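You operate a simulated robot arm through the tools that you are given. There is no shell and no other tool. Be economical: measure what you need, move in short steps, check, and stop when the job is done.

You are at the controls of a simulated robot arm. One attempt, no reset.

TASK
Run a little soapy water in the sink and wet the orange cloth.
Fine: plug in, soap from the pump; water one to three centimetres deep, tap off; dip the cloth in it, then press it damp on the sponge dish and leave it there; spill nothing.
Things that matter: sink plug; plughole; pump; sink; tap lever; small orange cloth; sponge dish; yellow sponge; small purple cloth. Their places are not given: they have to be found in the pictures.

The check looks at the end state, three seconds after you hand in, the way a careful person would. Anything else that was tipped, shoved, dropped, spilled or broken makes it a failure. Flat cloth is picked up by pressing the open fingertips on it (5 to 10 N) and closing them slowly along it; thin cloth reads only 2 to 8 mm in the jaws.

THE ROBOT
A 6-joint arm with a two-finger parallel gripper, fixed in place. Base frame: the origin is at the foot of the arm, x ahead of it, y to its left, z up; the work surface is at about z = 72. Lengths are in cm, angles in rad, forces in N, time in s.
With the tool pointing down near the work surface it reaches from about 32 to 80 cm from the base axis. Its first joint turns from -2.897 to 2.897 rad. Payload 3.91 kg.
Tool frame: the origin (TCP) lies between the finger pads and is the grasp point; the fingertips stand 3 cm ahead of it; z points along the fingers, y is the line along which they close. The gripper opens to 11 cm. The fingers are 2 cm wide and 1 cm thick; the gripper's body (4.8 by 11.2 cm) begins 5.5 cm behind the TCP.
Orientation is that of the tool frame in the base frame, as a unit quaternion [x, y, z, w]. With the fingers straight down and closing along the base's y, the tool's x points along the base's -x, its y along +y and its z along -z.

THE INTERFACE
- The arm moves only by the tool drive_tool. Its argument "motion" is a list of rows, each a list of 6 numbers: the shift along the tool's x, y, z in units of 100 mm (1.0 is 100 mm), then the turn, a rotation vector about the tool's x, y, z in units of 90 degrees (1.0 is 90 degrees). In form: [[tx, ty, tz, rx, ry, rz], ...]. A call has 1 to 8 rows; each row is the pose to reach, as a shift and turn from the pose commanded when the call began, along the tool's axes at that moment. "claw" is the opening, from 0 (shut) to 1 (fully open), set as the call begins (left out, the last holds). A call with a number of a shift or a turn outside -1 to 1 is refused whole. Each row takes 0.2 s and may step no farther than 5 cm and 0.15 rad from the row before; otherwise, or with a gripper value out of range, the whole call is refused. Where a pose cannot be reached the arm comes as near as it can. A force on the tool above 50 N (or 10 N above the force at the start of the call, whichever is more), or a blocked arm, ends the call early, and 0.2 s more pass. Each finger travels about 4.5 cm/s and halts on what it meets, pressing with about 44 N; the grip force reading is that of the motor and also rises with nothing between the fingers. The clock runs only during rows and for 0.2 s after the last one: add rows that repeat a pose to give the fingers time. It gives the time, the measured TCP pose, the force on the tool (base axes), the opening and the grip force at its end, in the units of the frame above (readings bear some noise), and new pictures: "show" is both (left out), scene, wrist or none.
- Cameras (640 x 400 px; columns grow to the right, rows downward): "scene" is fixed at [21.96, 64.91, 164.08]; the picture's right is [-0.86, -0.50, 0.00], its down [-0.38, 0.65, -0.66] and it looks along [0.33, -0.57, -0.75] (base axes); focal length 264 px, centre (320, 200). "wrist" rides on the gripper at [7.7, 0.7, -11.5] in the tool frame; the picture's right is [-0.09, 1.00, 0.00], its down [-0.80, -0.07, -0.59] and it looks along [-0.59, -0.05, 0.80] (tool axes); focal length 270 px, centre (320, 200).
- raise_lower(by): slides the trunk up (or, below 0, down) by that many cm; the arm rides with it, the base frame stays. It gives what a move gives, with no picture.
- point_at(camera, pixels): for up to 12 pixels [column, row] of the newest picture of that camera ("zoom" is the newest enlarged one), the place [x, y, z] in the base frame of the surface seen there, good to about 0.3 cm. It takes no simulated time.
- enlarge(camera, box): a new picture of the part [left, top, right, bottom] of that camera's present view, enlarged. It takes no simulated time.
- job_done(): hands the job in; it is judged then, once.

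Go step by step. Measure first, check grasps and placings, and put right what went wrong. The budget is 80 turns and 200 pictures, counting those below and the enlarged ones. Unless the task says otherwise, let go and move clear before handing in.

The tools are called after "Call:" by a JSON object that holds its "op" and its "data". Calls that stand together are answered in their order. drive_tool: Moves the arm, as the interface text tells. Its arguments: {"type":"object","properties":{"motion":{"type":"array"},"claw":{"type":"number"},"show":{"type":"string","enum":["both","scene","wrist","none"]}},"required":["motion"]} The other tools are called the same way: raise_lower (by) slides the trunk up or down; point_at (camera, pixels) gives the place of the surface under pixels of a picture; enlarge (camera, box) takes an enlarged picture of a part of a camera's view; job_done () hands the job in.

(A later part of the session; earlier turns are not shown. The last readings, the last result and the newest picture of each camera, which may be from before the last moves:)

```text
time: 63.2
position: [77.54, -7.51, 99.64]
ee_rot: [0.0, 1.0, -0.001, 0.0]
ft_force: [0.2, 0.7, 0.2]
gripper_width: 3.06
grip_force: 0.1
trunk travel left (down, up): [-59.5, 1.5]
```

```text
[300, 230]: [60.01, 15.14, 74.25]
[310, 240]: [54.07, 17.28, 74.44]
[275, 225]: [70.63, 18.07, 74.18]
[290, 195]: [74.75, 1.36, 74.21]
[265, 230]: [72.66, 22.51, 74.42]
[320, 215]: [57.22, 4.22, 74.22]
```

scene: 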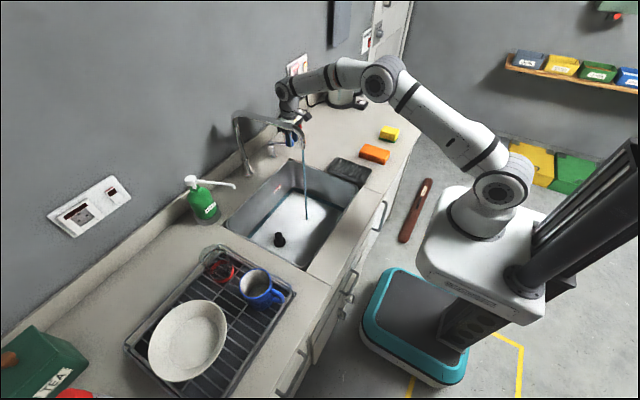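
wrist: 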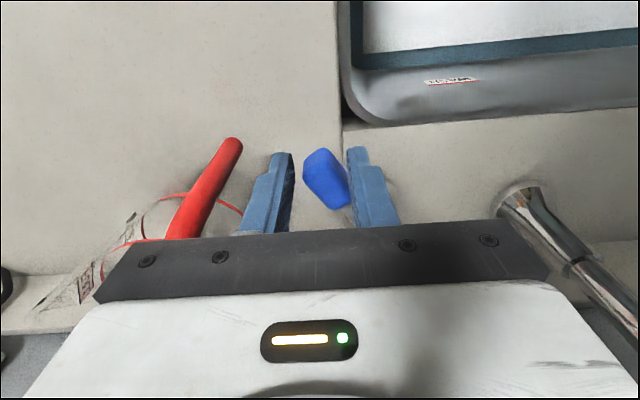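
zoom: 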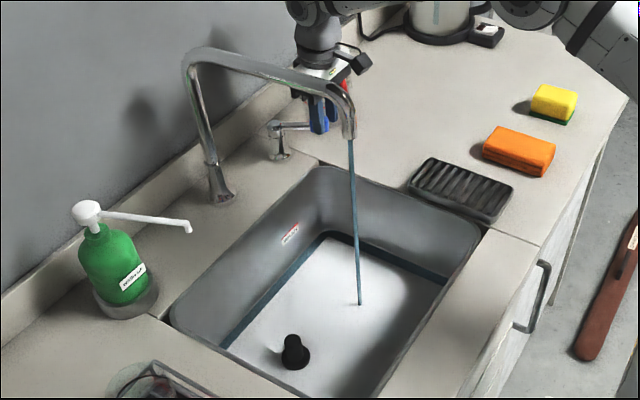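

The flow has increased to a roughly 0.7 cm stream. I'll wait about 11 s in one batch and then measure.

Call:
{"op": "drive_tool", "data": {"motion": [[0, 0, 0, 0, 0, 0], [0, 0, 0, 0, 0, 0], [0, 0, 0, 0, 0, 0], [0, 0, 0, 0, 0, 0], [0, 0, 0, 0, 0, 0], [0, 0, 0, 0, 0, 0], [0, 0, 0, 0, 0, 0], [0, 0, 0, 0, 0, 0]], "show": "none"}}

Call:
{"op": "drive_tool", "data": {"motion": [[0, 0, 0, 0, 0, 0], [0, 0, 0, 0, 0, 0], [0, 0, 0, 0, 0, 0], [0, 0, 0, 0, 0, 0], [0, 0, 0, 0, 0, 0], [0, 0, 0, 0, 0, 0], [0, 0, 0, 0, 0, 0], [0, 0, 0, 0, 0, 0]], "show": "none"}}

Call:
{"op": "drive_tool", "data": {"motion": [[0, 0, 0, 0, 0, 0], [0, 0, 0, 0, 0, 0], [0, 0, 0, 0, 0, 0], [0, 0, 0, 0, 0, 0], [0, 0, 0, 0, 0, 0], [0, 0, 0, 0, 0, 0], [0, 0, 0, 0, 0, 0], [0, 0, 0, 0, 0, 0]], "show": "none"}}

Call:
{"op": "drive_tool", "data": {"motion": [[0, 0, 0, 0, 0, 0], [0, 0, 0, 0, 0, 0], [0, 0, 0, 0, 0, 0], [0, 0, 0, 0, 0, 0], [0, 0, 0, 0, 0, 0], [0, 0, 0, 0, 0, 0], [0, 0, 0, 0, 0, 0], [0, 0, 0, 0, 0, 0]], "show": "scene"}}

Call:
{"op": "enlarge", "data": {"camera": "scene", "box": [220, 150, 370, 270]}}

Call:
{"op": "point_at", "data": {"camera": "scene", "pixels": [[300, 230], [310, 240], [275, 225], [290, 195], [265, 230], [320, 215], [330, 200], [262, 215]]}}

```text
time: 65.0
position: [77.56, -7.45, 99.67]
ee_rot: [-0.001, 1.0, 0.0, 0.0]
ft_force: [-0.5, 0.7, 0.3]
gripper_width: 3.07
grip_force: 0.0
trunk travel left (down, up): [-59.5, 1.5]
```

```text
time: 66.8
position: [77.53, -7.46, 99.62]
ee_rot: [-0.001, 1.0, 0.0, 0.0]
ft_force: [-0.3, 0.9, 0.6]
gripper_width: 3.08
grip_force: 0.0
trunk travel left (down, up): [-59.5, 1.5]
```

```text
time: 68.6
position: [77.57, -7.53, 99.57]
ee_rot: [0.0, 1.0, 0.0, -0.001]
ft_force: [0.1, -0.1, 0.9]
gripper_width: 3.08
grip_force: 0.0
trunk travel left (down, up): [-59.5, 1.5]
```

```text
time: 70.4
position: [77.47, -7.59, 99.65]
ee_rot: [0.0, 1.0, 0.0, 0.0]
ft_force: [-0.1, -0.4, 0.4]
gripper_width: 3.09
grip_force: 0.1
trunk travel left (down, up): [-59.5, 1.5]
```

scene: 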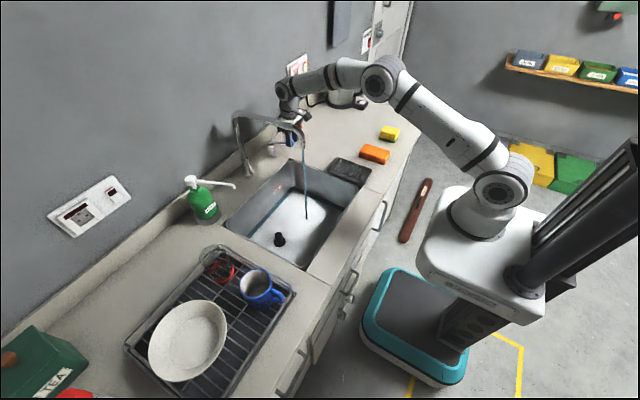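

```text
3.33 times, centred on (295, 210) of scene
```

zoom: 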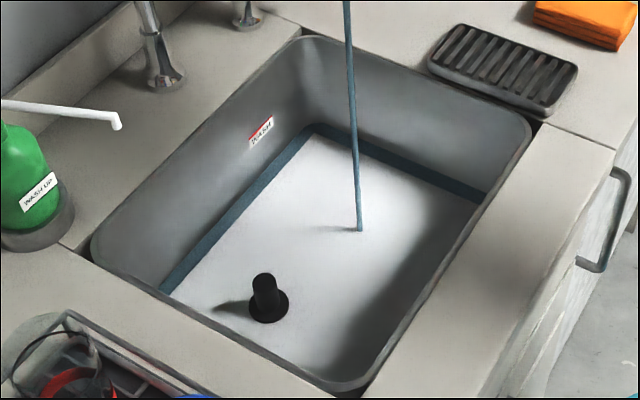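

```text
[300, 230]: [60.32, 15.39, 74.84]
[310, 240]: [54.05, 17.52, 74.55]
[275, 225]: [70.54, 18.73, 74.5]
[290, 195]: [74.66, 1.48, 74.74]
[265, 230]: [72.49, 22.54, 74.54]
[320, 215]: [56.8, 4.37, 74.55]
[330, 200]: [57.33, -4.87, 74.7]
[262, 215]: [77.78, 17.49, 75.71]
```

The level is at about 74.62 and rising around 0.05 cm/s. My target reading is about 76.2, so I'll wait another 14 s or so.

Call:
{"op": "drive_tool", "data": {"motion": [[0, 0, 0, 0, 0, 0], [0, 0, 0, 0, 0, 0], [0, 0, 0, 0, 0, 0], [0, 0, 0, 0, 0, 0], [0, 0, 0, 0, 0, 0], [0, 0, 0, 0, 0, 0], [0, 0, 0, 0, 0, 0], [0, 0, 0, 0, 0, 0]], "show": "none"}}

Call:
{"op": "drive_tool", "data": {"motion": [[0, 0, 0, 0, 0, 0], [0, 0, 0, 0, 0, 0], [0, 0, 0, 0, 0, 0], [0, 0, 0, 0, 0, 0], [0, 0, 0, 0, 0, 0], [0, 0, 0, 0, 0, 0], [0, 0, 0, 0, 0, 0], [0, 0, 0, 0, 0, 0]], "show": "none"}}

Call:
{"op": "drive_tool", "data": {"motion": [[0, 0, 0, 0, 0, 0], [0, 0, 0, 0, 0, 0], [0, 0, 0, 0, 0, 0], [0, 0, 0, 0, 0, 0], [0, 0, 0, 0, 0, 0], [0, 0, 0, 0, 0, 0], [0, 0, 0, 0, 0, 0], [0, 0, 0, 0, 0, 0]], "show": "none"}}

Call:
{"op": "drive_tool", "data": {"motion": [[0, 0, 0, 0, 0, 0], [0, 0, 0, 0, 0, 0], [0, 0, 0, 0, 0, 0], [0, 0, 0, 0, 0, 0], [0, 0, 0, 0, 0, 0], [0, 0, 0, 0, 0, 0], [0, 0, 0, 0, 0, 0], [0, 0, 0, 0, 0, 0]], "show": "none"}}

Call:
{"op": "drive_tool", "data": {"motion": [[0, 0, 0, 0, 0, 0], [0, 0, 0, 0, 0, 0], [0, 0, 0, 0, 0, 0], [0, 0, 0, 0, 0, 0], [0, 0, 0, 0, 0, 0], [0, 0, 0, 0, 0, 0], [0, 0, 0, 0, 0, 0], [0, 0, 0, 0, 0, 0]], "show": "none"}}

Call:
{"op": "drive_tool", "data": {"motion": [[0, 0, 0, 0, 0, 0], [0, 0, 0, 0, 0, 0], [0, 0, 0, 0, 0, 0], [0, 0, 0, 0, 0, 0], [0, 0, 0, 0, 0, 0], [0, 0, 0, 0, 0, 0], [0, 0, 0, 0, 0, 0], [0, 0, 0, 0, 0, 0]], "show": "none"}}

Call:
{"op": "drive_tool", "data": {"motion": [[0, 0, 0, 0, 0, 0], [0, 0, 0, 0, 0, 0], [0, 0, 0, 0, 0, 0], [0, 0, 0, 0, 0, 0], [0, 0, 0, 0, 0, 0], [0, 0, 0, 0, 0, 0], [0, 0, 0, 0, 0, 0], [0, 0, 0, 0, 0, 0]], "show": "none"}}

Call:
{"op": "drive_tool", "data": {"motion": [[0, 0, 0, 0, 0, 0], [0, 0, 0, 0, 0, 0], [0, 0, 0, 0, 0, 0], [0, 0, 0, 0, 0, 0], [0, 0, 0, 0, 0, 0], [0, 0, 0, 0, 0, 0], [0, 0, 0, 0, 0, 0], [0, 0, 0, 0, 0, 0]], "show": "scene"}}

Call:
{"op": "point_at", "data": {"camera": "scene", "pixels": [[300, 230], [310, 240], [275, 225], [290, 195], [265, 230], [320, 215], [330, 200], [300, 250], [315, 225], [285, 210]]}}

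```text
time: 72.2
position: [77.63, -7.46, 99.62]
ee_rot: [0.0, 1.0, 0.0, 0.001]
ft_force: [-0.4, 0.2, -0.7]
gripper_width: 3.06
grip_force: 0.0
trunk travel left (down, up): [-59.5, 1.5]
```

```text
time: 74.0
position: [77.54, -7.57, 99.72]
ee_rot: [0.0, 1.0, 0.0, 0.0]
ft_force: [-0.6, 0.0, 0.2]
gripper_width: 3.09
grip_force: 0.2
trunk travel left (down, up): [-59.5, 1.5]
```

```text
time: 75.8
position: [77.48, -7.47, 99.64]
ee_rot: [0.0, 1.0, 0.0, 0.0]
ft_force: [-0.5, 0.5, -0.4]
gripper_width: 3.06
grip_force: 0.0
trunk travel left (down, up): [-59.5, 1.5]
```

```text
time: 77.6
position: [77.53, -7.47, 99.64]
ee_rot: [0.0, 1.0, 0.0, 0.001]
ft_force: [0.0, -0.5, -0.4]
gripper_width: 3.1
grip_force: 0.2
trunk travel left (down, up): [-59.5, 1.5]
```

```text
time: 79.4
position: [77.53, -7.6, 99.62]
ee_rot: [0.001, 1.0, 0.001, 0.0]
ft_force: [-0.3, -0.1, 0.4]
gripper_width: 3.07
grip_force: 0.0
trunk travel left (down, up): [-59.5, 1.5]
```

```text
time: 81.2
position: [77.63, -7.52, 99.66]
ee_rot: [0.001, 1.0, 0.0, 0.001]
ft_force: [-0.1, -0.8, -0.6]
gripper_width: 3.1
grip_force: 0.1
trunk travel left (down, up): [-59.5, 1.5]
```

```text
time: 83.0
position: [77.5, -7.57, 99.59]
ee_rot: [0.0, 1.0, 0.0, 0.0]
ft_force: [-0.3, 0.0, -0.1]
gripper_width: 3.09
grip_force: 0.1
trunk travel left (down, up): [-59.5, 1.5]
```

```text
time: 84.8
position: [77.52, -7.62, 99.7]
ee_rot: [0.0, 1.0, 0.001, -0.001]
ft_force: [0.8, -0.4, 0.1]
gripper_width: 3.09
grip_force: 0.1
trunk travel left (down, up): [-59.5, 1.5]
```

scene: 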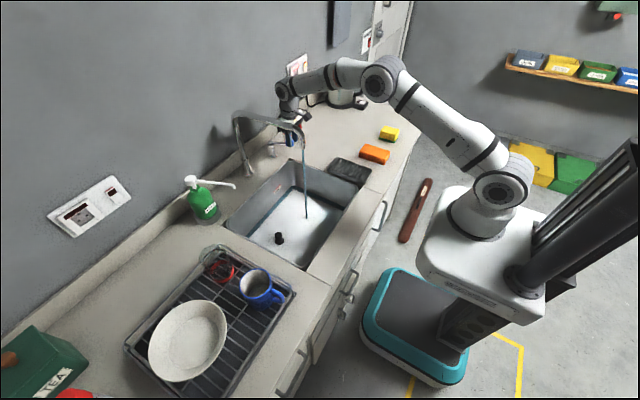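

```text
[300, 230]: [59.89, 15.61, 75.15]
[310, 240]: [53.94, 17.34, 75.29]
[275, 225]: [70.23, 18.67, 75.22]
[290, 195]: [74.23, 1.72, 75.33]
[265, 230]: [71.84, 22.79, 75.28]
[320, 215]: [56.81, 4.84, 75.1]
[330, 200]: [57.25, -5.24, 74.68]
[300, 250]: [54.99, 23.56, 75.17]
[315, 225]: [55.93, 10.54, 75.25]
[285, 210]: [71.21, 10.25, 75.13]
```

The level reads about 75.2, so roughly 1.0 cm deep, rising 0.04 cm/s. I'll wait about 20 s more.

Call:
{"op": "drive_tool", "data": {"motion": [[0, 0, 0, 0, 0, 0], [0, 0, 0, 0, 0, 0], [0, 0, 0, 0, 0, 0], [0, 0, 0, 0, 0, 0], [0, 0, 0, 0, 0, 0], [0, 0, 0, 0, 0, 0], [0, 0, 0, 0, 0, 0], [0, 0, 0, 0, 0, 0]], "show": "none"}}

Call:
{"op": "drive_tool", "data": {"motion": [[0, 0, 0, 0, 0, 0], [0, 0, 0, 0, 0, 0], [0, 0, 0, 0, 0, 0], [0, 0, 0, 0, 0, 0], [0, 0, 0, 0, 0, 0], [0, 0, 0, 0, 0, 0], [0, 0, 0, 0, 0, 0], [0, 0, 0, 0, 0, 0]], "show": "none"}}

Call:
{"op": "drive_tool", "data": {"motion": [[0, 0, 0, 0, 0, 0], [0, 0, 0, 0, 0, 0], [0, 0, 0, 0, 0, 0], [0, 0, 0, 0, 0, 0], [0, 0, 0, 0, 0, 0], [0, 0, 0, 0, 0, 0], [0, 0, 0, 0, 0, 0], [0, 0, 0, 0, 0, 0]], "show": "none"}}

Call:
{"op": "drive_tool", "data": {"motion": [[0, 0, 0, 0, 0, 0], [0, 0, 0, 0, 0, 0], [0, 0, 0, 0, 0, 0], [0, 0, 0, 0, 0, 0], [0, 0, 0, 0, 0, 0], [0, 0, 0, 0, 0, 0], [0, 0, 0, 0, 0, 0], [0, 0, 0, 0, 0, 0]], "show": "none"}}

Call:
{"op": "drive_tool", "data": {"motion": [[0, 0, 0, 0, 0, 0], [0, 0, 0, 0, 0, 0], [0, 0, 0, 0, 0, 0], [0, 0, 0, 0, 0, 0], [0, 0, 0, 0, 0, 0], [0, 0, 0, 0, 0, 0], [0, 0, 0, 0, 0, 0], [0, 0, 0, 0, 0, 0]], "show": "none"}}

Call:
{"op": "drive_tool", "data": {"motion": [[0, 0, 0, 0, 0, 0], [0, 0, 0, 0, 0, 0], [0, 0, 0, 0, 0, 0], [0, 0, 0, 0, 0, 0], [0, 0, 0, 0, 0, 0], [0, 0, 0, 0, 0, 0], [0, 0, 0, 0, 0, 0], [0, 0, 0, 0, 0, 0]], "show": "none"}}

Call:
{"op": "drive_tool", "data": {"motion": [[0, 0, 0, 0, 0, 0], [0, 0, 0, 0, 0, 0], [0, 0, 0, 0, 0, 0], [0, 0, 0, 0, 0, 0], [0, 0, 0, 0, 0, 0], [0, 0, 0, 0, 0, 0], [0, 0, 0, 0, 0, 0], [0, 0, 0, 0, 0, 0]], "show": "none"}}

Call:
{"op": "drive_tool", "data": {"motion": [[0, 0, 0, 0, 0, 0], [0, 0, 0, 0, 0, 0], [0, 0, 0, 0, 0, 0], [0, 0, 0, 0, 0, 0], [0, 0, 0, 0, 0, 0], [0, 0, 0, 0, 0, 0], [0, 0, 0, 0, 0, 0], [0, 0, 0, 0, 0, 0]], "show": "none"}}

Call:
{"op": "drive_tool", "data": {"motion": [[0, 0, 0, 0, 0, 0], [0, 0, 0, 0, 0, 0], [0, 0, 0, 0, 0, 0], [0, 0, 0, 0, 0, 0], [0, 0, 0, 0, 0, 0], [0, 0, 0, 0, 0, 0], [0, 0, 0, 0, 0, 0], [0, 0, 0, 0, 0, 0]], "show": "none"}}

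Call:
{"op": "drive_tool", "data": {"motion": [[0, 0, 0, 0, 0, 0], [0, 0, 0, 0, 0, 0], [0, 0, 0, 0, 0, 0], [0, 0, 0, 0, 0, 0], [0, 0, 0, 0, 0, 0], [0, 0, 0, 0, 0, 0], [0, 0, 0, 0, 0, 0], [0, 0, 0, 0, 0, 0]], "show": "scene"}}

Call:
{"op": "point_at", "data": {"camera": "scene", "pixels": [[300, 230], [310, 240], [275, 225], [290, 195], [265, 230], [320, 215], [300, 250], [315, 225], [285, 210]]}}

```text
time: 86.6
position: [77.63, -7.57, 99.63]
ee_rot: [0.0, 1.0, 0.0, 0.0]
ft_force: [-0.2, -0.7, -0.1]
gripper_width: 3.09
grip_force: 0.1
trunk travel left (down, up): [-59.5, 1.5]
```

```text
time: 88.4
position: [77.62, -7.4, 99.61]
ee_rot: [0.0, 1.0, 0.0, 0.0]
ft_force: [0.5, 0.4, 0.4]
gripper_width: 3.04
grip_force: 0.1
trunk travel left (down, up): [-59.5, 1.5]
```

```text
time: 90.2
position: [77.55, -7.5, 99.57]
ee_rot: [0.0, 1.0, 0.001, 0.0]
ft_force: [0.1, -1.0, -0.6]
gripper_width: 3.09
grip_force: 0.0
trunk travel left (down, up): [-59.5, 1.5]
```

```text
time: 92.0
position: [77.51, -7.49, 99.55]
ee_rot: [0.0, 1.0, 0.0, -0.001]
ft_force: [-0.4, 0.1, -0.1]
gripper_width: 3.08
grip_force: 0.0
trunk travel left (down, up): [-59.5, 1.5]
```

```text
time: 93.8
position: [77.59, -7.46, 99.67]
ee_rot: [0.0, 1.0, 0.0, 0.0]
ft_force: [0.8, -0.7, -0.4]
gripper_width: 3.09
grip_force: 0.0
trunk travel left (down, up): [-59.5, 1.5]
```

```text
time: 95.6
position: [77.52, -7.62, 99.58]
ee_rot: [0.001, 1.0, 0.0, 0.001]
ft_force: [-0.6, 0.4, -0.1]
gripper_width: 3.07
grip_force: 0.1
trunk travel left (down, up): [-59.5, 1.5]
```

```text
time: 97.4
position: [77.63, -7.44, 99.62]
ee_rot: [0.0, 1.0, 0.0, 0.001]
ft_force: [0.9, 0.4, 0.0]
gripper_width: 3.08
grip_force: 0.1
trunk travel left (down, up): [-59.5, 1.5]
```

```text
time: 99.2
position: [77.59, -7.58, 99.48]
ee_rot: [0.0, 1.0, 0.0, 0.001]
ft_force: [-0.9, 1.2, -0.2]
gripper_width: 3.07
grip_force: 0.1
trunk travel left (down, up): [-59.5, 1.5]
```

```text
time: 101.0
position: [77.43, -7.48, 99.56]
ee_rot: [0.0, 1.0, 0.0, 0.0]
ft_force: [0.0, 0.1, 0.8]
gripper_width: 3.1
grip_force: 0.1
trunk travel left (down, up): [-59.5, 1.5]
```

```text
time: 102.8
position: [77.53, -7.39, 99.7]
ee_rot: [0.0, 1.0, 0.001, -0.001]
ft_force: [-0.2, 0.0, -0.1]
gripper_width: 3.07
grip_force: 0.1
trunk travel left (down, up): [-59.5, 1.5]
```

scene: 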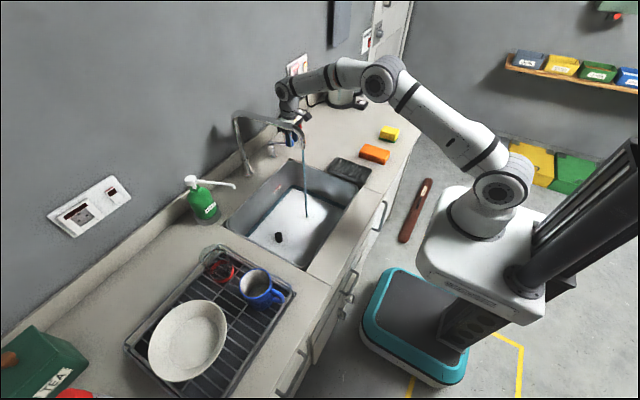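

```text
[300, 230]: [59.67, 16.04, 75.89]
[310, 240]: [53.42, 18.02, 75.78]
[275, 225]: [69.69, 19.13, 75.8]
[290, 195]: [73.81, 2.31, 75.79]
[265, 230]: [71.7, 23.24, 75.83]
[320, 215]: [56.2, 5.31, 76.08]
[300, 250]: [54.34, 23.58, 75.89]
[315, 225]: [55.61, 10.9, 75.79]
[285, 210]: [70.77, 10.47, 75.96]
```

The level reads about 75.87, so roughly 1.7 cm deep. I'll close the tap now by pushing the lever back to +y.

Call:
{"op": "drive_tool", "data": {"motion": [[0, 0.1, 0, 0, 0, 0], [0.02, 0.2, 0, 0, 0, 0], [0.04, 0.3, 0, 0, 0, 0], [0.05, 0.4, 0, 0, 0, 0], [0.05, 0.48, 0, 0, 0, 0], [0.05, 0.53, 0, 0, 0, 0], [0.05, 0.56, 0, 0, 0, 0]], "show": "both"}}

Call:
{"op": "enlarge", "data": {"camera": "scene", "box": [220, 90, 360, 260]}}

```text
time: 104.4
position: [76.91, -2.03, 99.67]
ee_rot: [-0.001, 1.0, 0.0, -0.002]
ft_force: [-3.5, -10.8, -2.8]
gripper_width: 3.6
grip_force: 5.3
trunk travel left (down, up): [-59.5, 1.5]
```

scene: 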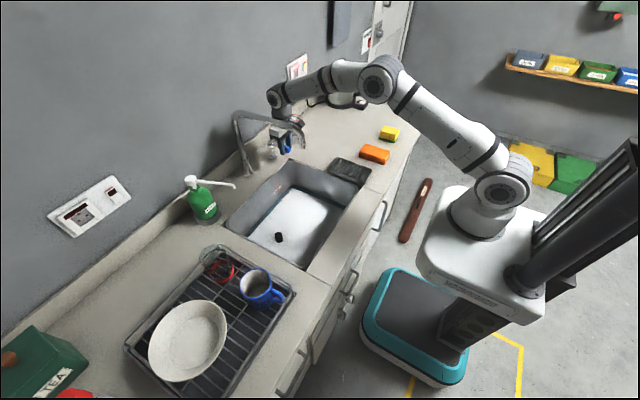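
wrist: 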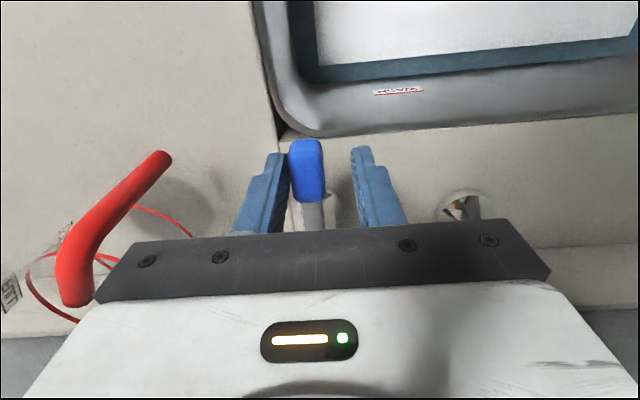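

```text
2.35 times, centred on (290, 175) of scene
```

zoom: 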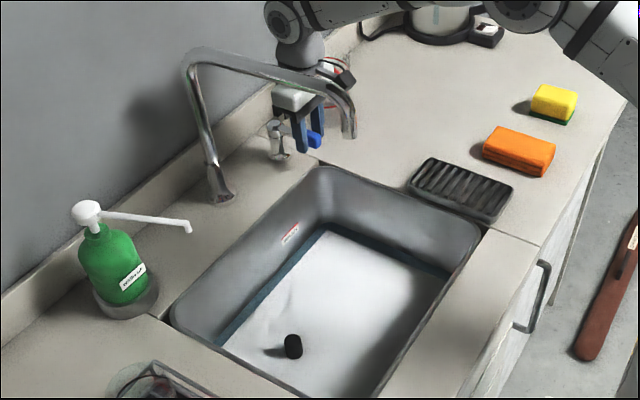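

The tap is shut: no stream, and the lever is back at its stop. I'll lift away and go over the orange cloth near (47,-25).

Call:
{"op": "drive_tool", "data": {"motion": [[0, -0.05, 0, 0, 0, 0], [0, -0.05, -0.3, 0, 0, 0], [0, -0.05, -0.65, 0, 0, 0], [0, -0.05, -1.0, 0, 0, 0]], "show": "none"}}

Call:
{"op": "drive_tool", "data": {"motion": [[0.35, 0, -0.2, 0, 0, 0], [0.7, 0, -0.4, 0, 0, 0], [1.0, -0.1, -0.6, 0, 0, 0]], "claw": 1.0, "show": "none"}}

Call:
{"op": "drive_tool", "data": {"motion": [[0.33, -0.33, 0, 0, 0, 0], [0.67, -0.67, 0, 0, 0, 0], [1.0, -1.0, 0, 0, 0, 0]], "show": "none"}}

Call:
{"op": "drive_tool", "data": {"motion": [[0.33, -0.33, 0, 0, 0, 0], [0.67, -0.67, 0, 0, 0, 0], [1.0, -1.0, 0, 0, 0, 0]], "show": "both"}}

```text
time: 105.4
position: [77.05, -2.55, 109.64]
ee_rot: [0.0, 1.0, 0.0, -0.001]
ft_force: [0.3, 0.9, -0.2]
gripper_width: 3.11
grip_force: 0.1
trunk travel left (down, up): [-59.5, 1.5]
```

```text
time: 106.2
position: [66.71, -3.18, 115.62]
ee_rot: [0.0, 1.0, 0.0, 0.001]
ft_force: [0.7, 0.3, -0.1]
gripper_width: 10.17
grip_force: 0.2
trunk travel left (down, up): [-59.5, 1.5]
```

```text
time: 107.0
position: [56.49, -13.23, 115.45]
ee_rot: [-0.001, 1.0, 0.0, 0.001]
ft_force: [0.3, 0.4, -0.1]
gripper_width: 10.97
grip_force: 0.0
trunk travel left (down, up): [-59.5, 1.5]
```

```text
time: 107.8
position: [46.92, -23.43, 115.49]
ee_rot: [-0.001, 1.0, 0.0, 0.0]
ft_force: [0.1, 0.1, 0.9]
gripper_width: 10.99
grip_force: 0.1
trunk travel left (down, up): [-59.5, 1.5]
```

scene: 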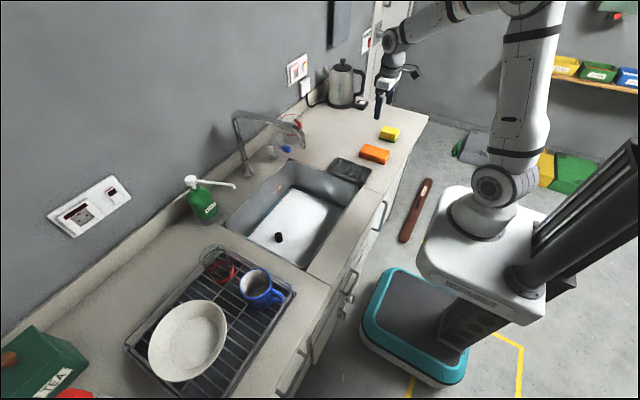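
wrist: 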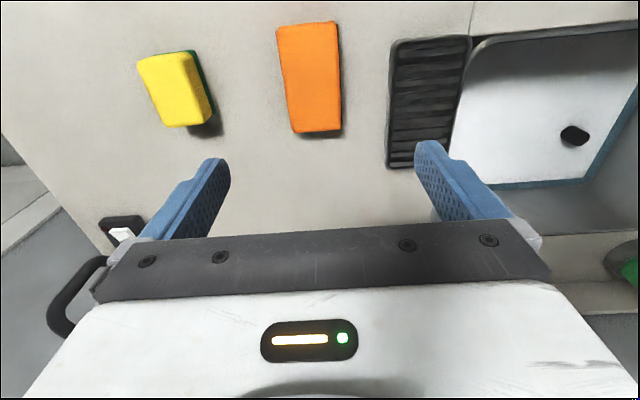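

The tap stays off. The folded orange cloth is at (310,78) in the wrist view, so I'll measure it, the dish and the sponge.

Call:
{"op": "enlarge", "data": {"camera": "wrist", "box": [250, 10, 490, 180]}}

Call:
{"op": "point_at", "data": {"camera": "wrist", "pixels": [[279, 28], [334, 24], [294, 130], [339, 128], [310, 78], [317, 135], [392, 48], [467, 42], [388, 165], [415, 105], [202, 125], [205, 60]]}}

Call:
{"op": "point_at", "data": {"camera": "scene", "pixels": [[300, 230], [275, 225], [320, 215], [315, 225], [285, 210]]}}

```text
2.35 times, centred on (370, 95) of wrist
```

zoom: 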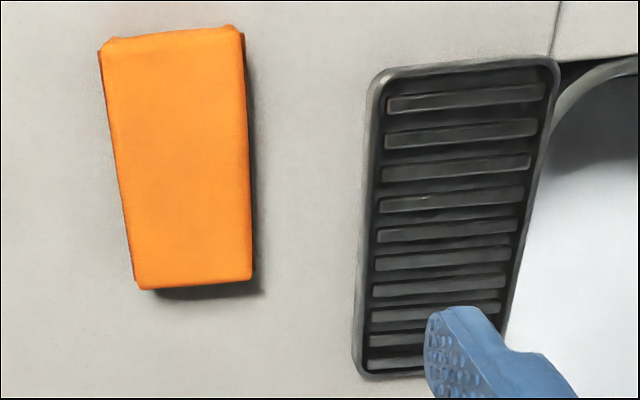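

```text
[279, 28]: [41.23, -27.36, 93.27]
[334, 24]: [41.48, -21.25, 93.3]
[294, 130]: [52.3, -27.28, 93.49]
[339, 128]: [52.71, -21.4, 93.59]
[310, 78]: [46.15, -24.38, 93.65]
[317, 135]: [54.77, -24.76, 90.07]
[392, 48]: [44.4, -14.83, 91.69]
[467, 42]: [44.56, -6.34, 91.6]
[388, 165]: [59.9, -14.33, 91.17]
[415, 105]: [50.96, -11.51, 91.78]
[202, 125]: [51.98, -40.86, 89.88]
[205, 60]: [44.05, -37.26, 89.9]
```

```text
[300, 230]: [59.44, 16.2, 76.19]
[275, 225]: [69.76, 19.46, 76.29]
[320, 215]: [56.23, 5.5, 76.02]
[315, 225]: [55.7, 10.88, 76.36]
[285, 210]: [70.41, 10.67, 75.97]
```

The folded cloth is 11.5×6.1×3.5 cm, centred at (47,-24.3), and the dish centre is (52.2,-10.5). I'll lower with open jaws around the cloth.

Call:
{"op": "drive_tool", "data": {"motion": [[0, -0.05, 0.33, 0, 0, 0], [0, -0.09, 0.67, 0, 0, 0], [0, -0.09, 1.0, 0, 0, 0]], "claw": 0.85, "show": "none"}}

Call:
{"op": "drive_tool", "data": {"motion": [[0, 0, 0.33, 0, 0, 0], [0, 0, 0.6, 0, 0, 0]], "show": "both"}}

Call:
{"op": "point_at", "data": {"camera": "scene", "pixels": [[300, 230], [275, 225], [320, 215], [315, 225], [285, 210], [300, 250], [265, 230]]}}

Call:
{"op": "enlarge", "data": {"camera": "scene", "box": [240, 90, 420, 210]}}

```text
time: 108.6
position: [46.84, -24.39, 105.3]
ee_rot: [-0.001, 1.0, -0.001, 0.0]
ft_force: [0.3, -0.4, -0.8]
gripper_width: 9.3
grip_force: 0.0
trunk travel left (down, up): [-59.5, 1.5]
```

```text
time: 109.2
position: [46.96, -24.12, 99.56]
ee_rot: [-0.001, 1.0, 0.0, 0.0]
ft_force: [0.6, -0.2, 0.3]
gripper_width: 9.36
grip_force: 0.1
trunk travel left (down, up): [-59.5, 1.5]
```

scene: 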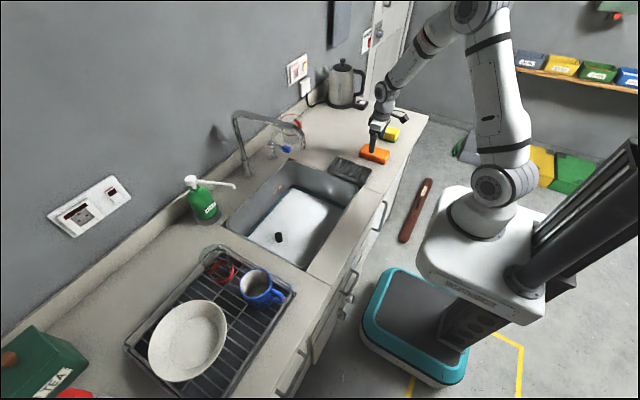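
wrist: 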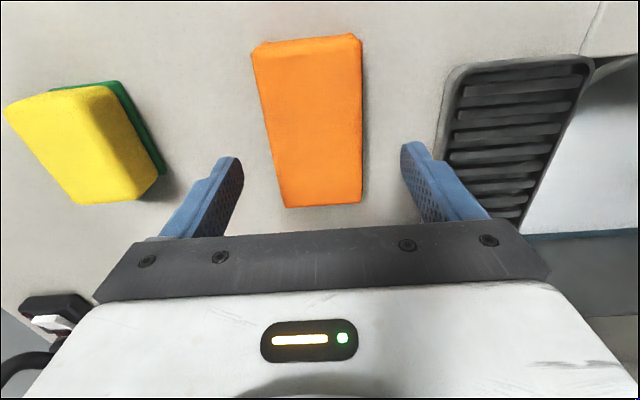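

```text
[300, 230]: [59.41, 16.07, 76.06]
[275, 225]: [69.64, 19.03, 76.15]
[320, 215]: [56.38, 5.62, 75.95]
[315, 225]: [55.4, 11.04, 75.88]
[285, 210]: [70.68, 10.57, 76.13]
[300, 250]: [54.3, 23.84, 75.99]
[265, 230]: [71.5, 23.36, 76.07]
```

```text
3.33 times, centred on (330, 150) of scene
```

zoom: 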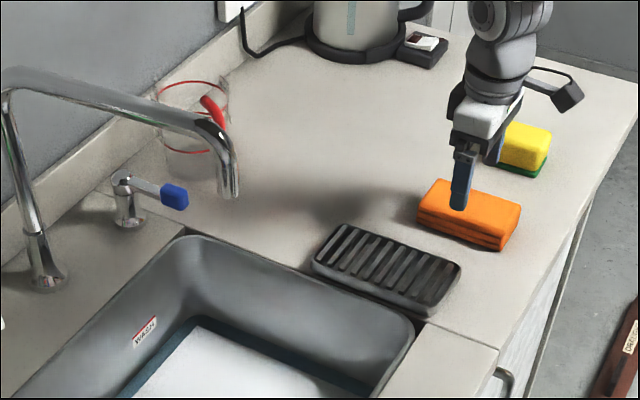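

The level is steady near 76.0, about 1.9 cm deep. I'll go down beside the cloth and close on it.

Call:
{"op": "drive_tool", "data": {"motion": [[0, -0.01, 0.3, 0, 0, 0], [0, -0.02, 0.5, 0, 0, 0], [0, -0.02, 0.6, 0, 0, 0]], "show": "none"}}

Call:
{"op": "drive_tool", "data": {"motion": [[0, 0, 0, 0, 0, 0], [0, 0, 0, 0, 0, 0], [0, 0, 0, 0, 0, 0], [0, 0, 0, 0, 0, 0], [0, 0, 0, 0, 0, 0], [0, 0, 0, 0, 0, 0]], "claw": 0.35, "show": "both"}}

Call:
{"op": "enlarge", "data": {"camera": "scene", "box": [330, 90, 430, 180]}}

```text
time: 110.0
position: [46.99, -24.52, 93.75]
ee_rot: [-0.001, 1.0, 0.0, -0.001]
ft_force: [0.6, 0.4, 0.1]
gripper_width: 9.36
grip_force: 0.0
trunk travel left (down, up): [-59.5, 1.5]
```

```text
time: 111.4
position: [47.02, -24.55, 93.72]
ee_rot: [0.0, 1.0, 0.0, 0.0]
ft_force: [-0.1, -0.8, -0.6]
gripper_width: 6.7
grip_force: 44.0
trunk travel left (down, up): [-59.5, 1.5]
```

scene: 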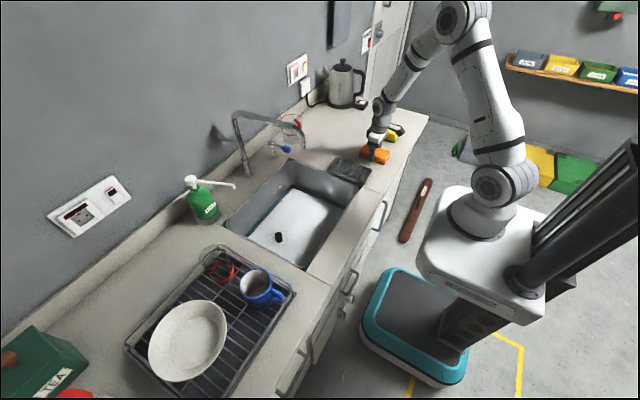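
wrist: 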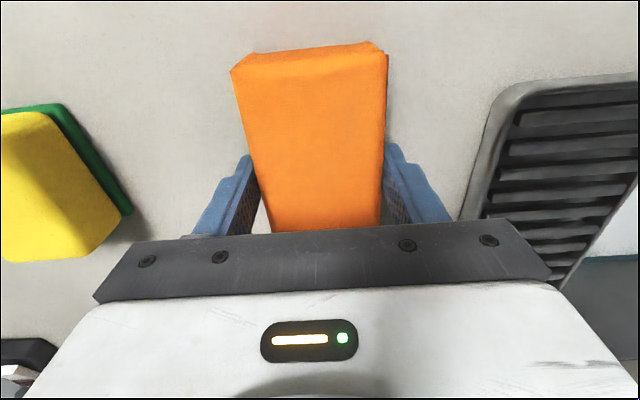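

```text
4.44 times, centred on (380, 135) of scene
```

zoom: 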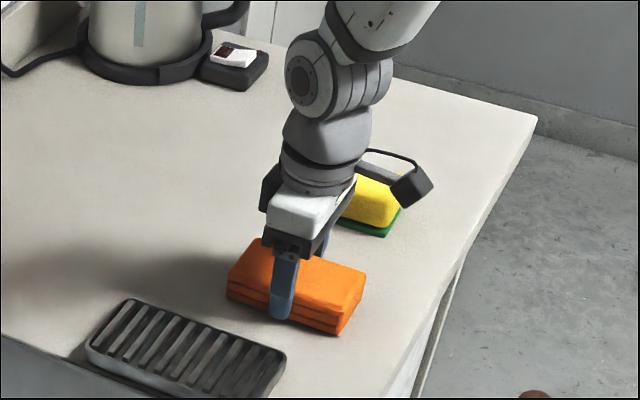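

It's gripped at 6.7 cm. I'll lift gently and check.

Call:
{"op": "drive_tool", "data": {"motion": [[0, 0, -0.05, 0, 0, 0], [0, 0, -0.12, 0, 0, 0], [0, 0, -0.2, 0, 0, 0], [0, 0, -0.3, 0, 0, 0], [0, 0, -0.4, 0, 0, 0], [0, 0, -0.5, 0, 0, 0], [0, 0, -0.6, 0, 0, 0], [0, 0, -0.7, 0, 0, 0]], "show": "both"}}

Call:
{"op": "enlarge", "data": {"camera": "scene", "box": [330, 80, 430, 170]}}

```text
time: 113.2
position: [47.05, -24.42, 100.55]
ee_rot: [-0.001, 1.0, 0.0, 0.0]
ft_force: [0.1, 0.7, 0.2]
gripper_width: 6.69
grip_force: 44.4
trunk travel left (down, up): [-59.5, 1.5]
```

scene: 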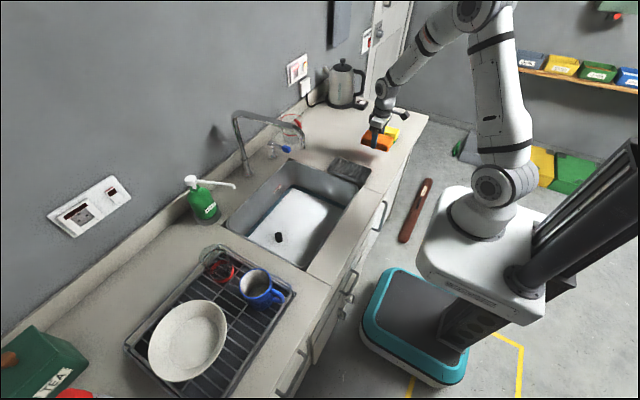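
wrist: 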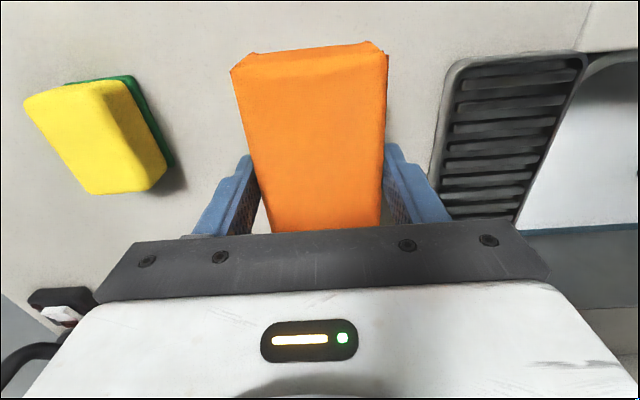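

```text
4.44 times, centred on (380, 125) of scene
```

zoom: 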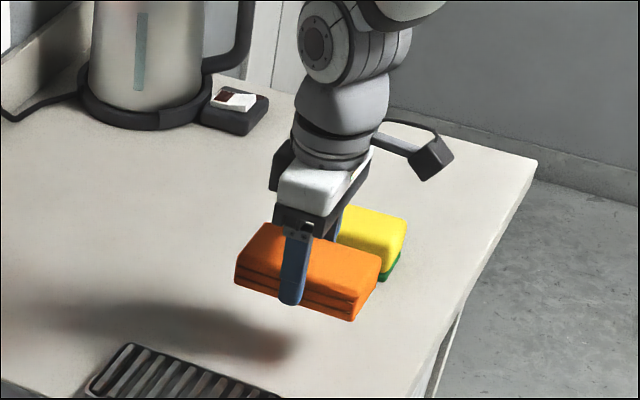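

The cloth is held firmly as a block. I'll measure the sink's inner walls to choose a safe dip spot in front of the spout.

Call:
{"op": "point_at", "data": {"camera": "scene", "pixels": [[322, 180], [318, 186], [315, 192], [312, 196], [342, 208], [335, 225], [330, 200], [325, 195], [340, 190], [346, 196], [350, 206], [325, 240]]}}

Call:
{"op": "enlarge", "data": {"camera": "scene", "box": [270, 150, 370, 250]}}

```text
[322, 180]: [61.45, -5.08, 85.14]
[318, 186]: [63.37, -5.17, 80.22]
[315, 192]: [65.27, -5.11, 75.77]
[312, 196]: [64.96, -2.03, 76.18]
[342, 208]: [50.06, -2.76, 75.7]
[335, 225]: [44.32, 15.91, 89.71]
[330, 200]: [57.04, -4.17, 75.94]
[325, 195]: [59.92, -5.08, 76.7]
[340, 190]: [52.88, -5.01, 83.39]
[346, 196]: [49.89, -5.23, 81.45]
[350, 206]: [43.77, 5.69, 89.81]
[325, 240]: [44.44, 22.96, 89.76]
```

```text
4.00 times, centred on (320, 200) of scene
```

zoom: 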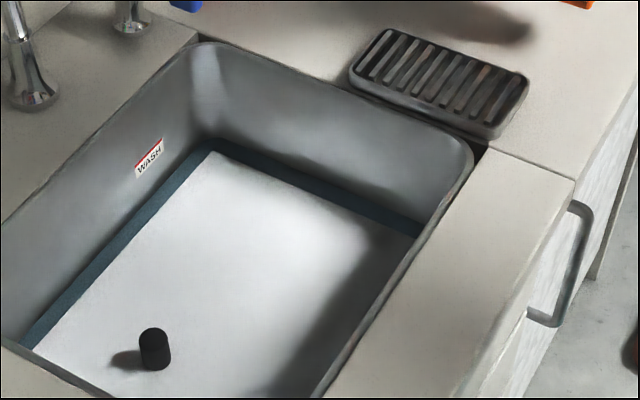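

The sink's near wall is at y=-5.1. I'll carry the cloth over (55.5,2.0), clear of the spout, before lowering.

Call:
{"op": "drive_tool", "data": {"motion": [[-0.09, 0.3, 0, 0, 0, 0], [-0.19, 0.6, 0, 0, 0, 0], [-0.283, 0.88, 0, 0, 0, 0]], "show": "none"}}

Call:
{"op": "drive_tool", "data": {"motion": [[-0.09, 0.3, 0, 0, 0, 0], [-0.19, 0.6, 0, 0, 0, 0], [-0.283, 0.88, 0, 0, 0, 0]], "show": "none"}}

Call:
{"op": "drive_tool", "data": {"motion": [[-0.09, 0.3, 0, 0, 0, 0], [-0.19, 0.6, 0, 0, 0, 0], [-0.283, 0.88, 0, 0, 0, 0]], "show": "both"}}

Call:
{"op": "enlarge", "data": {"camera": "scene", "box": [220, 60, 380, 220]}}

```text
time: 114.0
position: [49.83, -15.9, 100.87]
ee_rot: [0.0, 1.0, 0.0, -0.001]
ft_force: [0.0, 0.6, -1.1]
gripper_width: 6.72
grip_force: 43.9
trunk travel left (down, up): [-59.5, 1.5]
```

```text
time: 114.8
position: [52.86, -6.96, 100.99]
ee_rot: [0.0, 1.0, 0.0, 0.0]
ft_force: [0.4, -0.8, -1.2]
gripper_width: 6.7
grip_force: 44.2
trunk travel left (down, up): [-59.5, 1.5]
```

```text
time: 115.6
position: [55.33, 1.96, 100.93]
ee_rot: [-0.001, 1.0, 0.0, 0.0]
ft_force: [-0.7, -0.1, 0.1]
gripper_width: 6.69
grip_force: 44.2
trunk travel left (down, up): [-59.5, 1.5]
```

scene: 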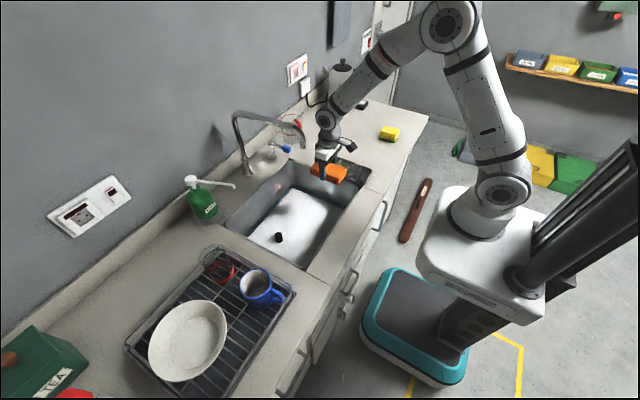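
wrist: 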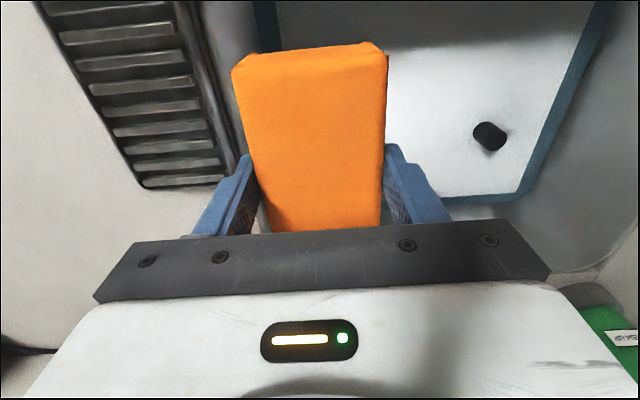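

```text
2.50 times, centred on (300, 140) of scene
```

zoom: 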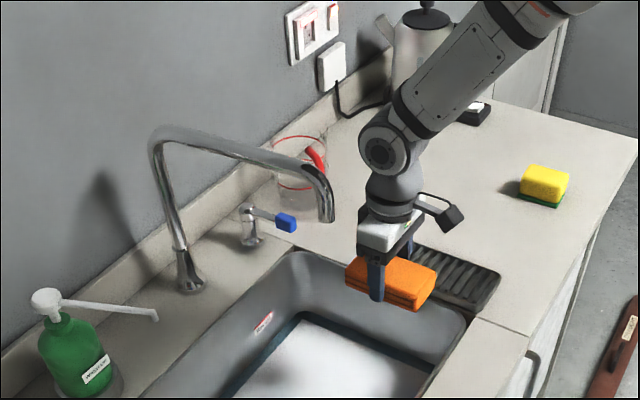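

It's clear of the spout. I'll lower with the trunk and then dip slowly.

Call:
{"op": "raise_lower", "data": {"by": -20}}

Call:
{"op": "drive_tool", "data": {"motion": [[0, 0, 0.06, 0, 0, 0], [0, 0, 0.12, 0, 0, 0], [0, 0, 0.18, 0, 0, 0], [0, 0, 0.24, 0, 0, 0], [0, 0, 0.27, 0, 0, 0], [0, 0, 0.27, 0, 0, 0], [0, 0, 0.27, 0, 0, 0], [0, 0, 0.27, 0, 0, 0]], "show": "both"}}

Call:
{"op": "enlarge", "data": {"camera": "scene", "box": [220, 100, 380, 260]}}

```text
time: 117.7
position: [55.23, 1.94, 81.03]
ee_rot: [0.0, 1.0, 0.0, 0.0]
ft_force: [-0.7, -0.2, -1.3]
gripper_width: 6.73
grip_force: 43.8
trunk travel left (down, up): [-39.5, 21.5]
```

```text
time: 119.5
position: [55.34, 1.78, 78.23]
ee_rot: [-0.001, 1.0, 0.0, 0.001]
ft_force: [0.7, 0.7, -1.6]
gripper_width: 6.73
grip_force: 43.6
trunk travel left (down, up): [-39.5, 21.5]
```

scene: 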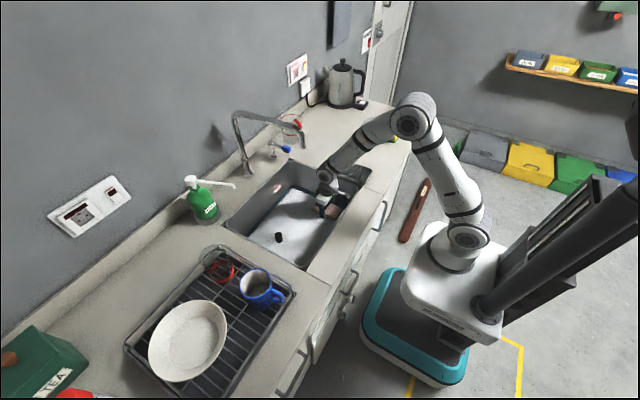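
wrist: 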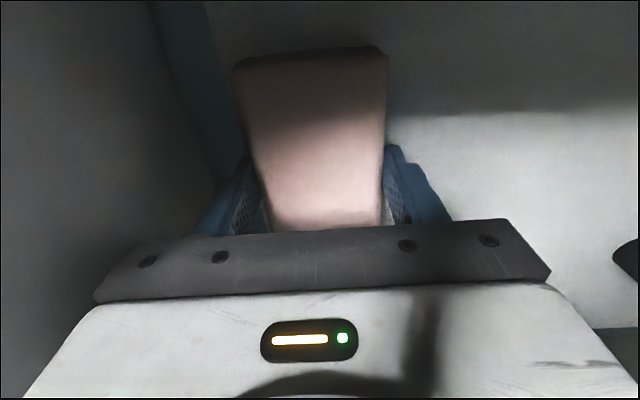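

```text
2.50 times, centred on (300, 180) of scene
```

zoom: 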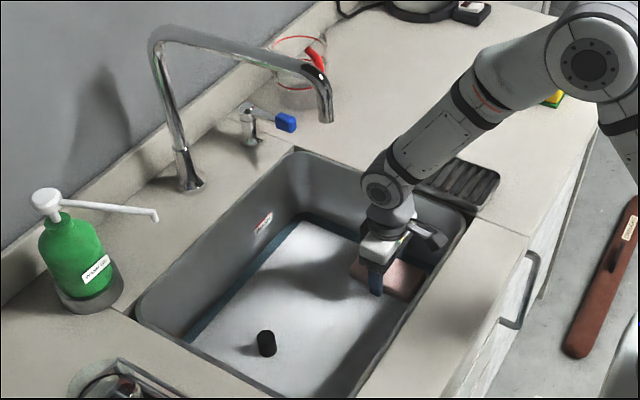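

The cloth turned pale and soapy, so it is wet. I'll lift it just above the water and let it drain a few seconds.

Call:
{"op": "drive_tool", "data": {"motion": [[0, 0, -0.1, 0, 0, 0], [0, 0, -0.2, 0, 0, 0], [0, 0, -0.3, 0, 0, 0], [0, 0, -0.4, 0, 0, 0], [0, 0, -0.5, 0, 0, 0], [0, 0, -0.5, 0, 0, 0], [0, 0, -0.5, 0, 0, 0], [0, 0, -0.5, 0, 0, 0]], "show": "none"}}

Call:
{"op": "drive_tool", "data": {"motion": [[0, 0, 0, 0, 0, 0], [0, 0, 0, 0, 0, 0], [0, 0, 0, 0, 0, 0], [0, 0, 0, 0, 0, 0], [0, 0, 0, 0, 0, 0], [0, 0, 0, 0, 0, 0], [0, 0, 0, 0, 0, 0], [0, 0, 0, 0, 0, 0]], "show": "none"}}

Call:
{"op": "drive_tool", "data": {"motion": [[0, 0, 0, 0, 0, 0], [0, 0, 0, 0, 0, 0], [0, 0, 0, 0, 0, 0], [0, 0, 0, 0, 0, 0], [0, 0, 0, 0, 0, 0], [0, 0, 0, 0, 0, 0], [0, 0, 0, 0, 0, 0], [0, 0, 0, 0, 0, 0]], "show": "both"}}

Call:
{"op": "enlarge", "data": {"camera": "scene", "box": [280, 130, 380, 230]}}

```text
time: 121.3
position: [55.22, 2.01, 83.19]
ee_rot: [0.0, 1.0, 0.0, 0.0]
ft_force: [1.0, 0.0, -1.2]
gripper_width: 6.7
grip_force: 43.9
trunk travel left (down, up): [-39.5, 21.5]
```

```text
time: 123.1
position: [55.3, 1.87, 83.18]
ee_rot: [0.0, 1.0, 0.0, 0.0]
ft_force: [0.0, -0.9, -0.8]
gripper_width: 6.71
grip_force: 44.2
trunk travel left (down, up): [-39.5, 21.5]
```

```text
time: 124.9
position: [55.17, 2.01, 83.17]
ee_rot: [0.001, 1.0, 0.0, 0.0]
ft_force: [0.5, 0.4, -1.2]
gripper_width: 6.69
grip_force: 44.3
trunk travel left (down, up): [-39.5, 21.5]
```

scene: 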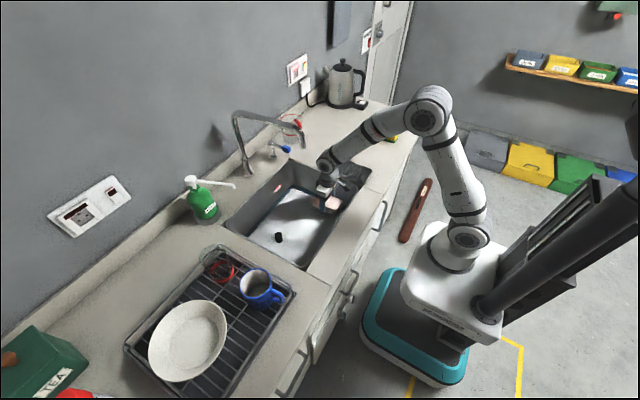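
wrist: 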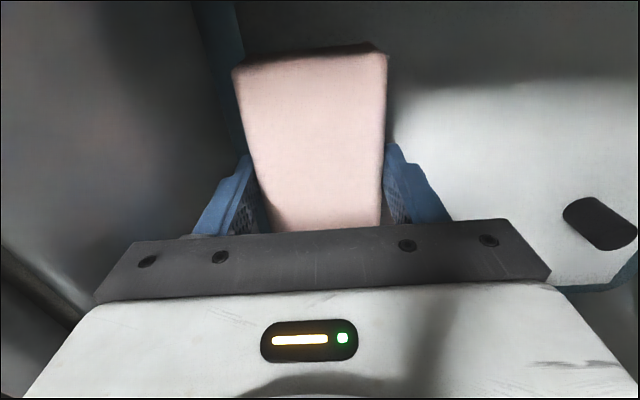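

```text
4.00 times, centred on (330, 180) of scene
```

zoom: 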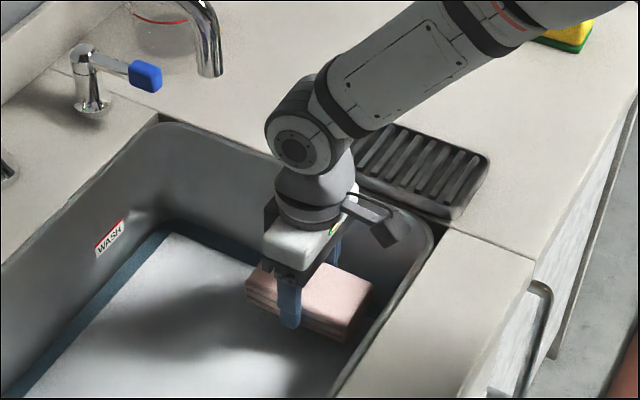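

No drips are visible now. I'll drain a few seconds more, raise with the trunk, and look again before crossing to the dish.

Call:
{"op": "drive_tool", "data": {"motion": [[0, 0, 0, 0, 0, 0], [0, 0, 0, 0, 0, 0], [0, 0, 0, 0, 0, 0], [0, 0, 0, 0, 0, 0], [0, 0, 0, 0, 0, 0], [0, 0, 0, 0, 0, 0], [0, 0, 0, 0, 0, 0], [0, 0, 0, 0, 0, 0]], "show": "none"}}

Call:
{"op": "drive_tool", "data": {"motion": [[0, 0, 0, 0, 0, 0], [0, 0, 0, 0, 0, 0], [0, 0, 0, 0, 0, 0], [0, 0, 0, 0, 0, 0], [0, 0, 0, 0, 0, 0], [0, 0, 0, 0, 0, 0], [0, 0, 0, 0, 0, 0], [0, 0, 0, 0, 0, 0]], "show": "none"}}

Call:
{"op": "drive_tool", "data": {"motion": [[0, 0, 0, 0, 0, 0], [0, 0, 0, 0, 0, 0], [0, 0, 0, 0, 0, 0], [0, 0, 0, 0, 0, 0], [0, 0, 0, 0, 0, 0], [0, 0, 0, 0, 0, 0], [0, 0, 0, 0, 0, 0], [0, 0, 0, 0, 0, 0]], "show": "none"}}

Call:
{"op": "raise_lower", "data": {"by": 16}}

Call:
{"op": "drive_tool", "data": {"motion": [[0, 0, 0, 0, 0, 0], [0, 0, 0, 0, 0, 0], [0, 0, 0, 0, 0, 0], [0, 0, 0, 0, 0, 0]], "show": "both"}}

Call:
{"op": "enlarge", "data": {"camera": "scene", "box": [280, 110, 380, 210]}}

```text
time: 126.7
position: [55.35, 1.93, 83.21]
ee_rot: [0.0, 1.0, 0.0, 0.001]
ft_force: [-0.4, 0.1, -2.0]
gripper_width: 6.74
grip_force: 43.5
trunk travel left (down, up): [-39.5, 21.5]
```

```text
time: 128.5
position: [55.27, 1.91, 83.13]
ee_rot: [-0.001, 1.0, 0.0, 0.0]
ft_force: [-0.1, 0.7, -0.2]
gripper_width: 6.7
grip_force: 44.2
trunk travel left (down, up): [-39.5, 21.5]
```

```text
time: 130.3
position: [55.17, 1.92, 83.11]
ee_rot: [0.0, 1.0, 0.0, -0.001]
ft_force: [0.2, 0.6, -0.5]
gripper_width: 6.72
grip_force: 44.4
trunk travel left (down, up): [-39.5, 21.5]
```

```text
time: 132.2
position: [55.3, 1.94, 99.15]
ee_rot: [0.0, 1.0, -0.001, 0.0]
ft_force: [0.0, 0.1, -1.4]
gripper_width: 6.73
grip_force: 43.7
trunk travel left (down, up): [-55.5, 5.5]
```

```text
time: 133.2
position: [55.25, 1.99, 99.14]
ee_rot: [0.0, 1.0, 0.0, -0.001]
ft_force: [-0.1, 0.2, -1.2]
gripper_width: 6.72
grip_force: 43.9
trunk travel left (down, up): [-55.5, 5.5]
```

scene: 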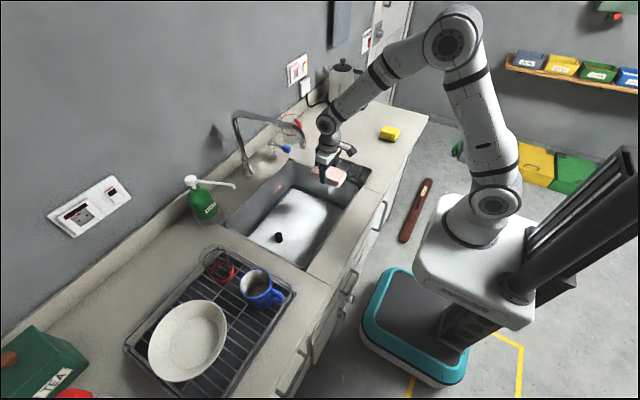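
wrist: 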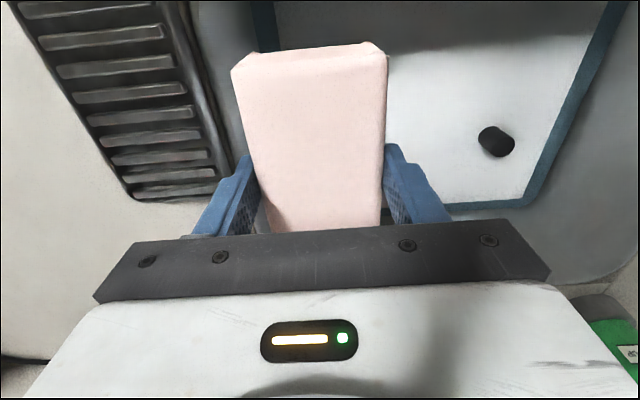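

```text
4.00 times, centred on (330, 160) of scene
```

zoom: 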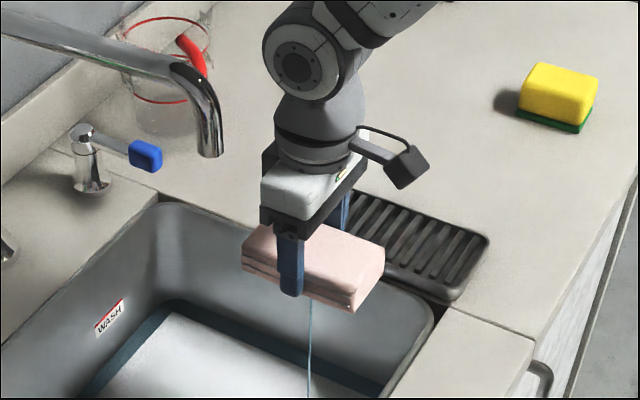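

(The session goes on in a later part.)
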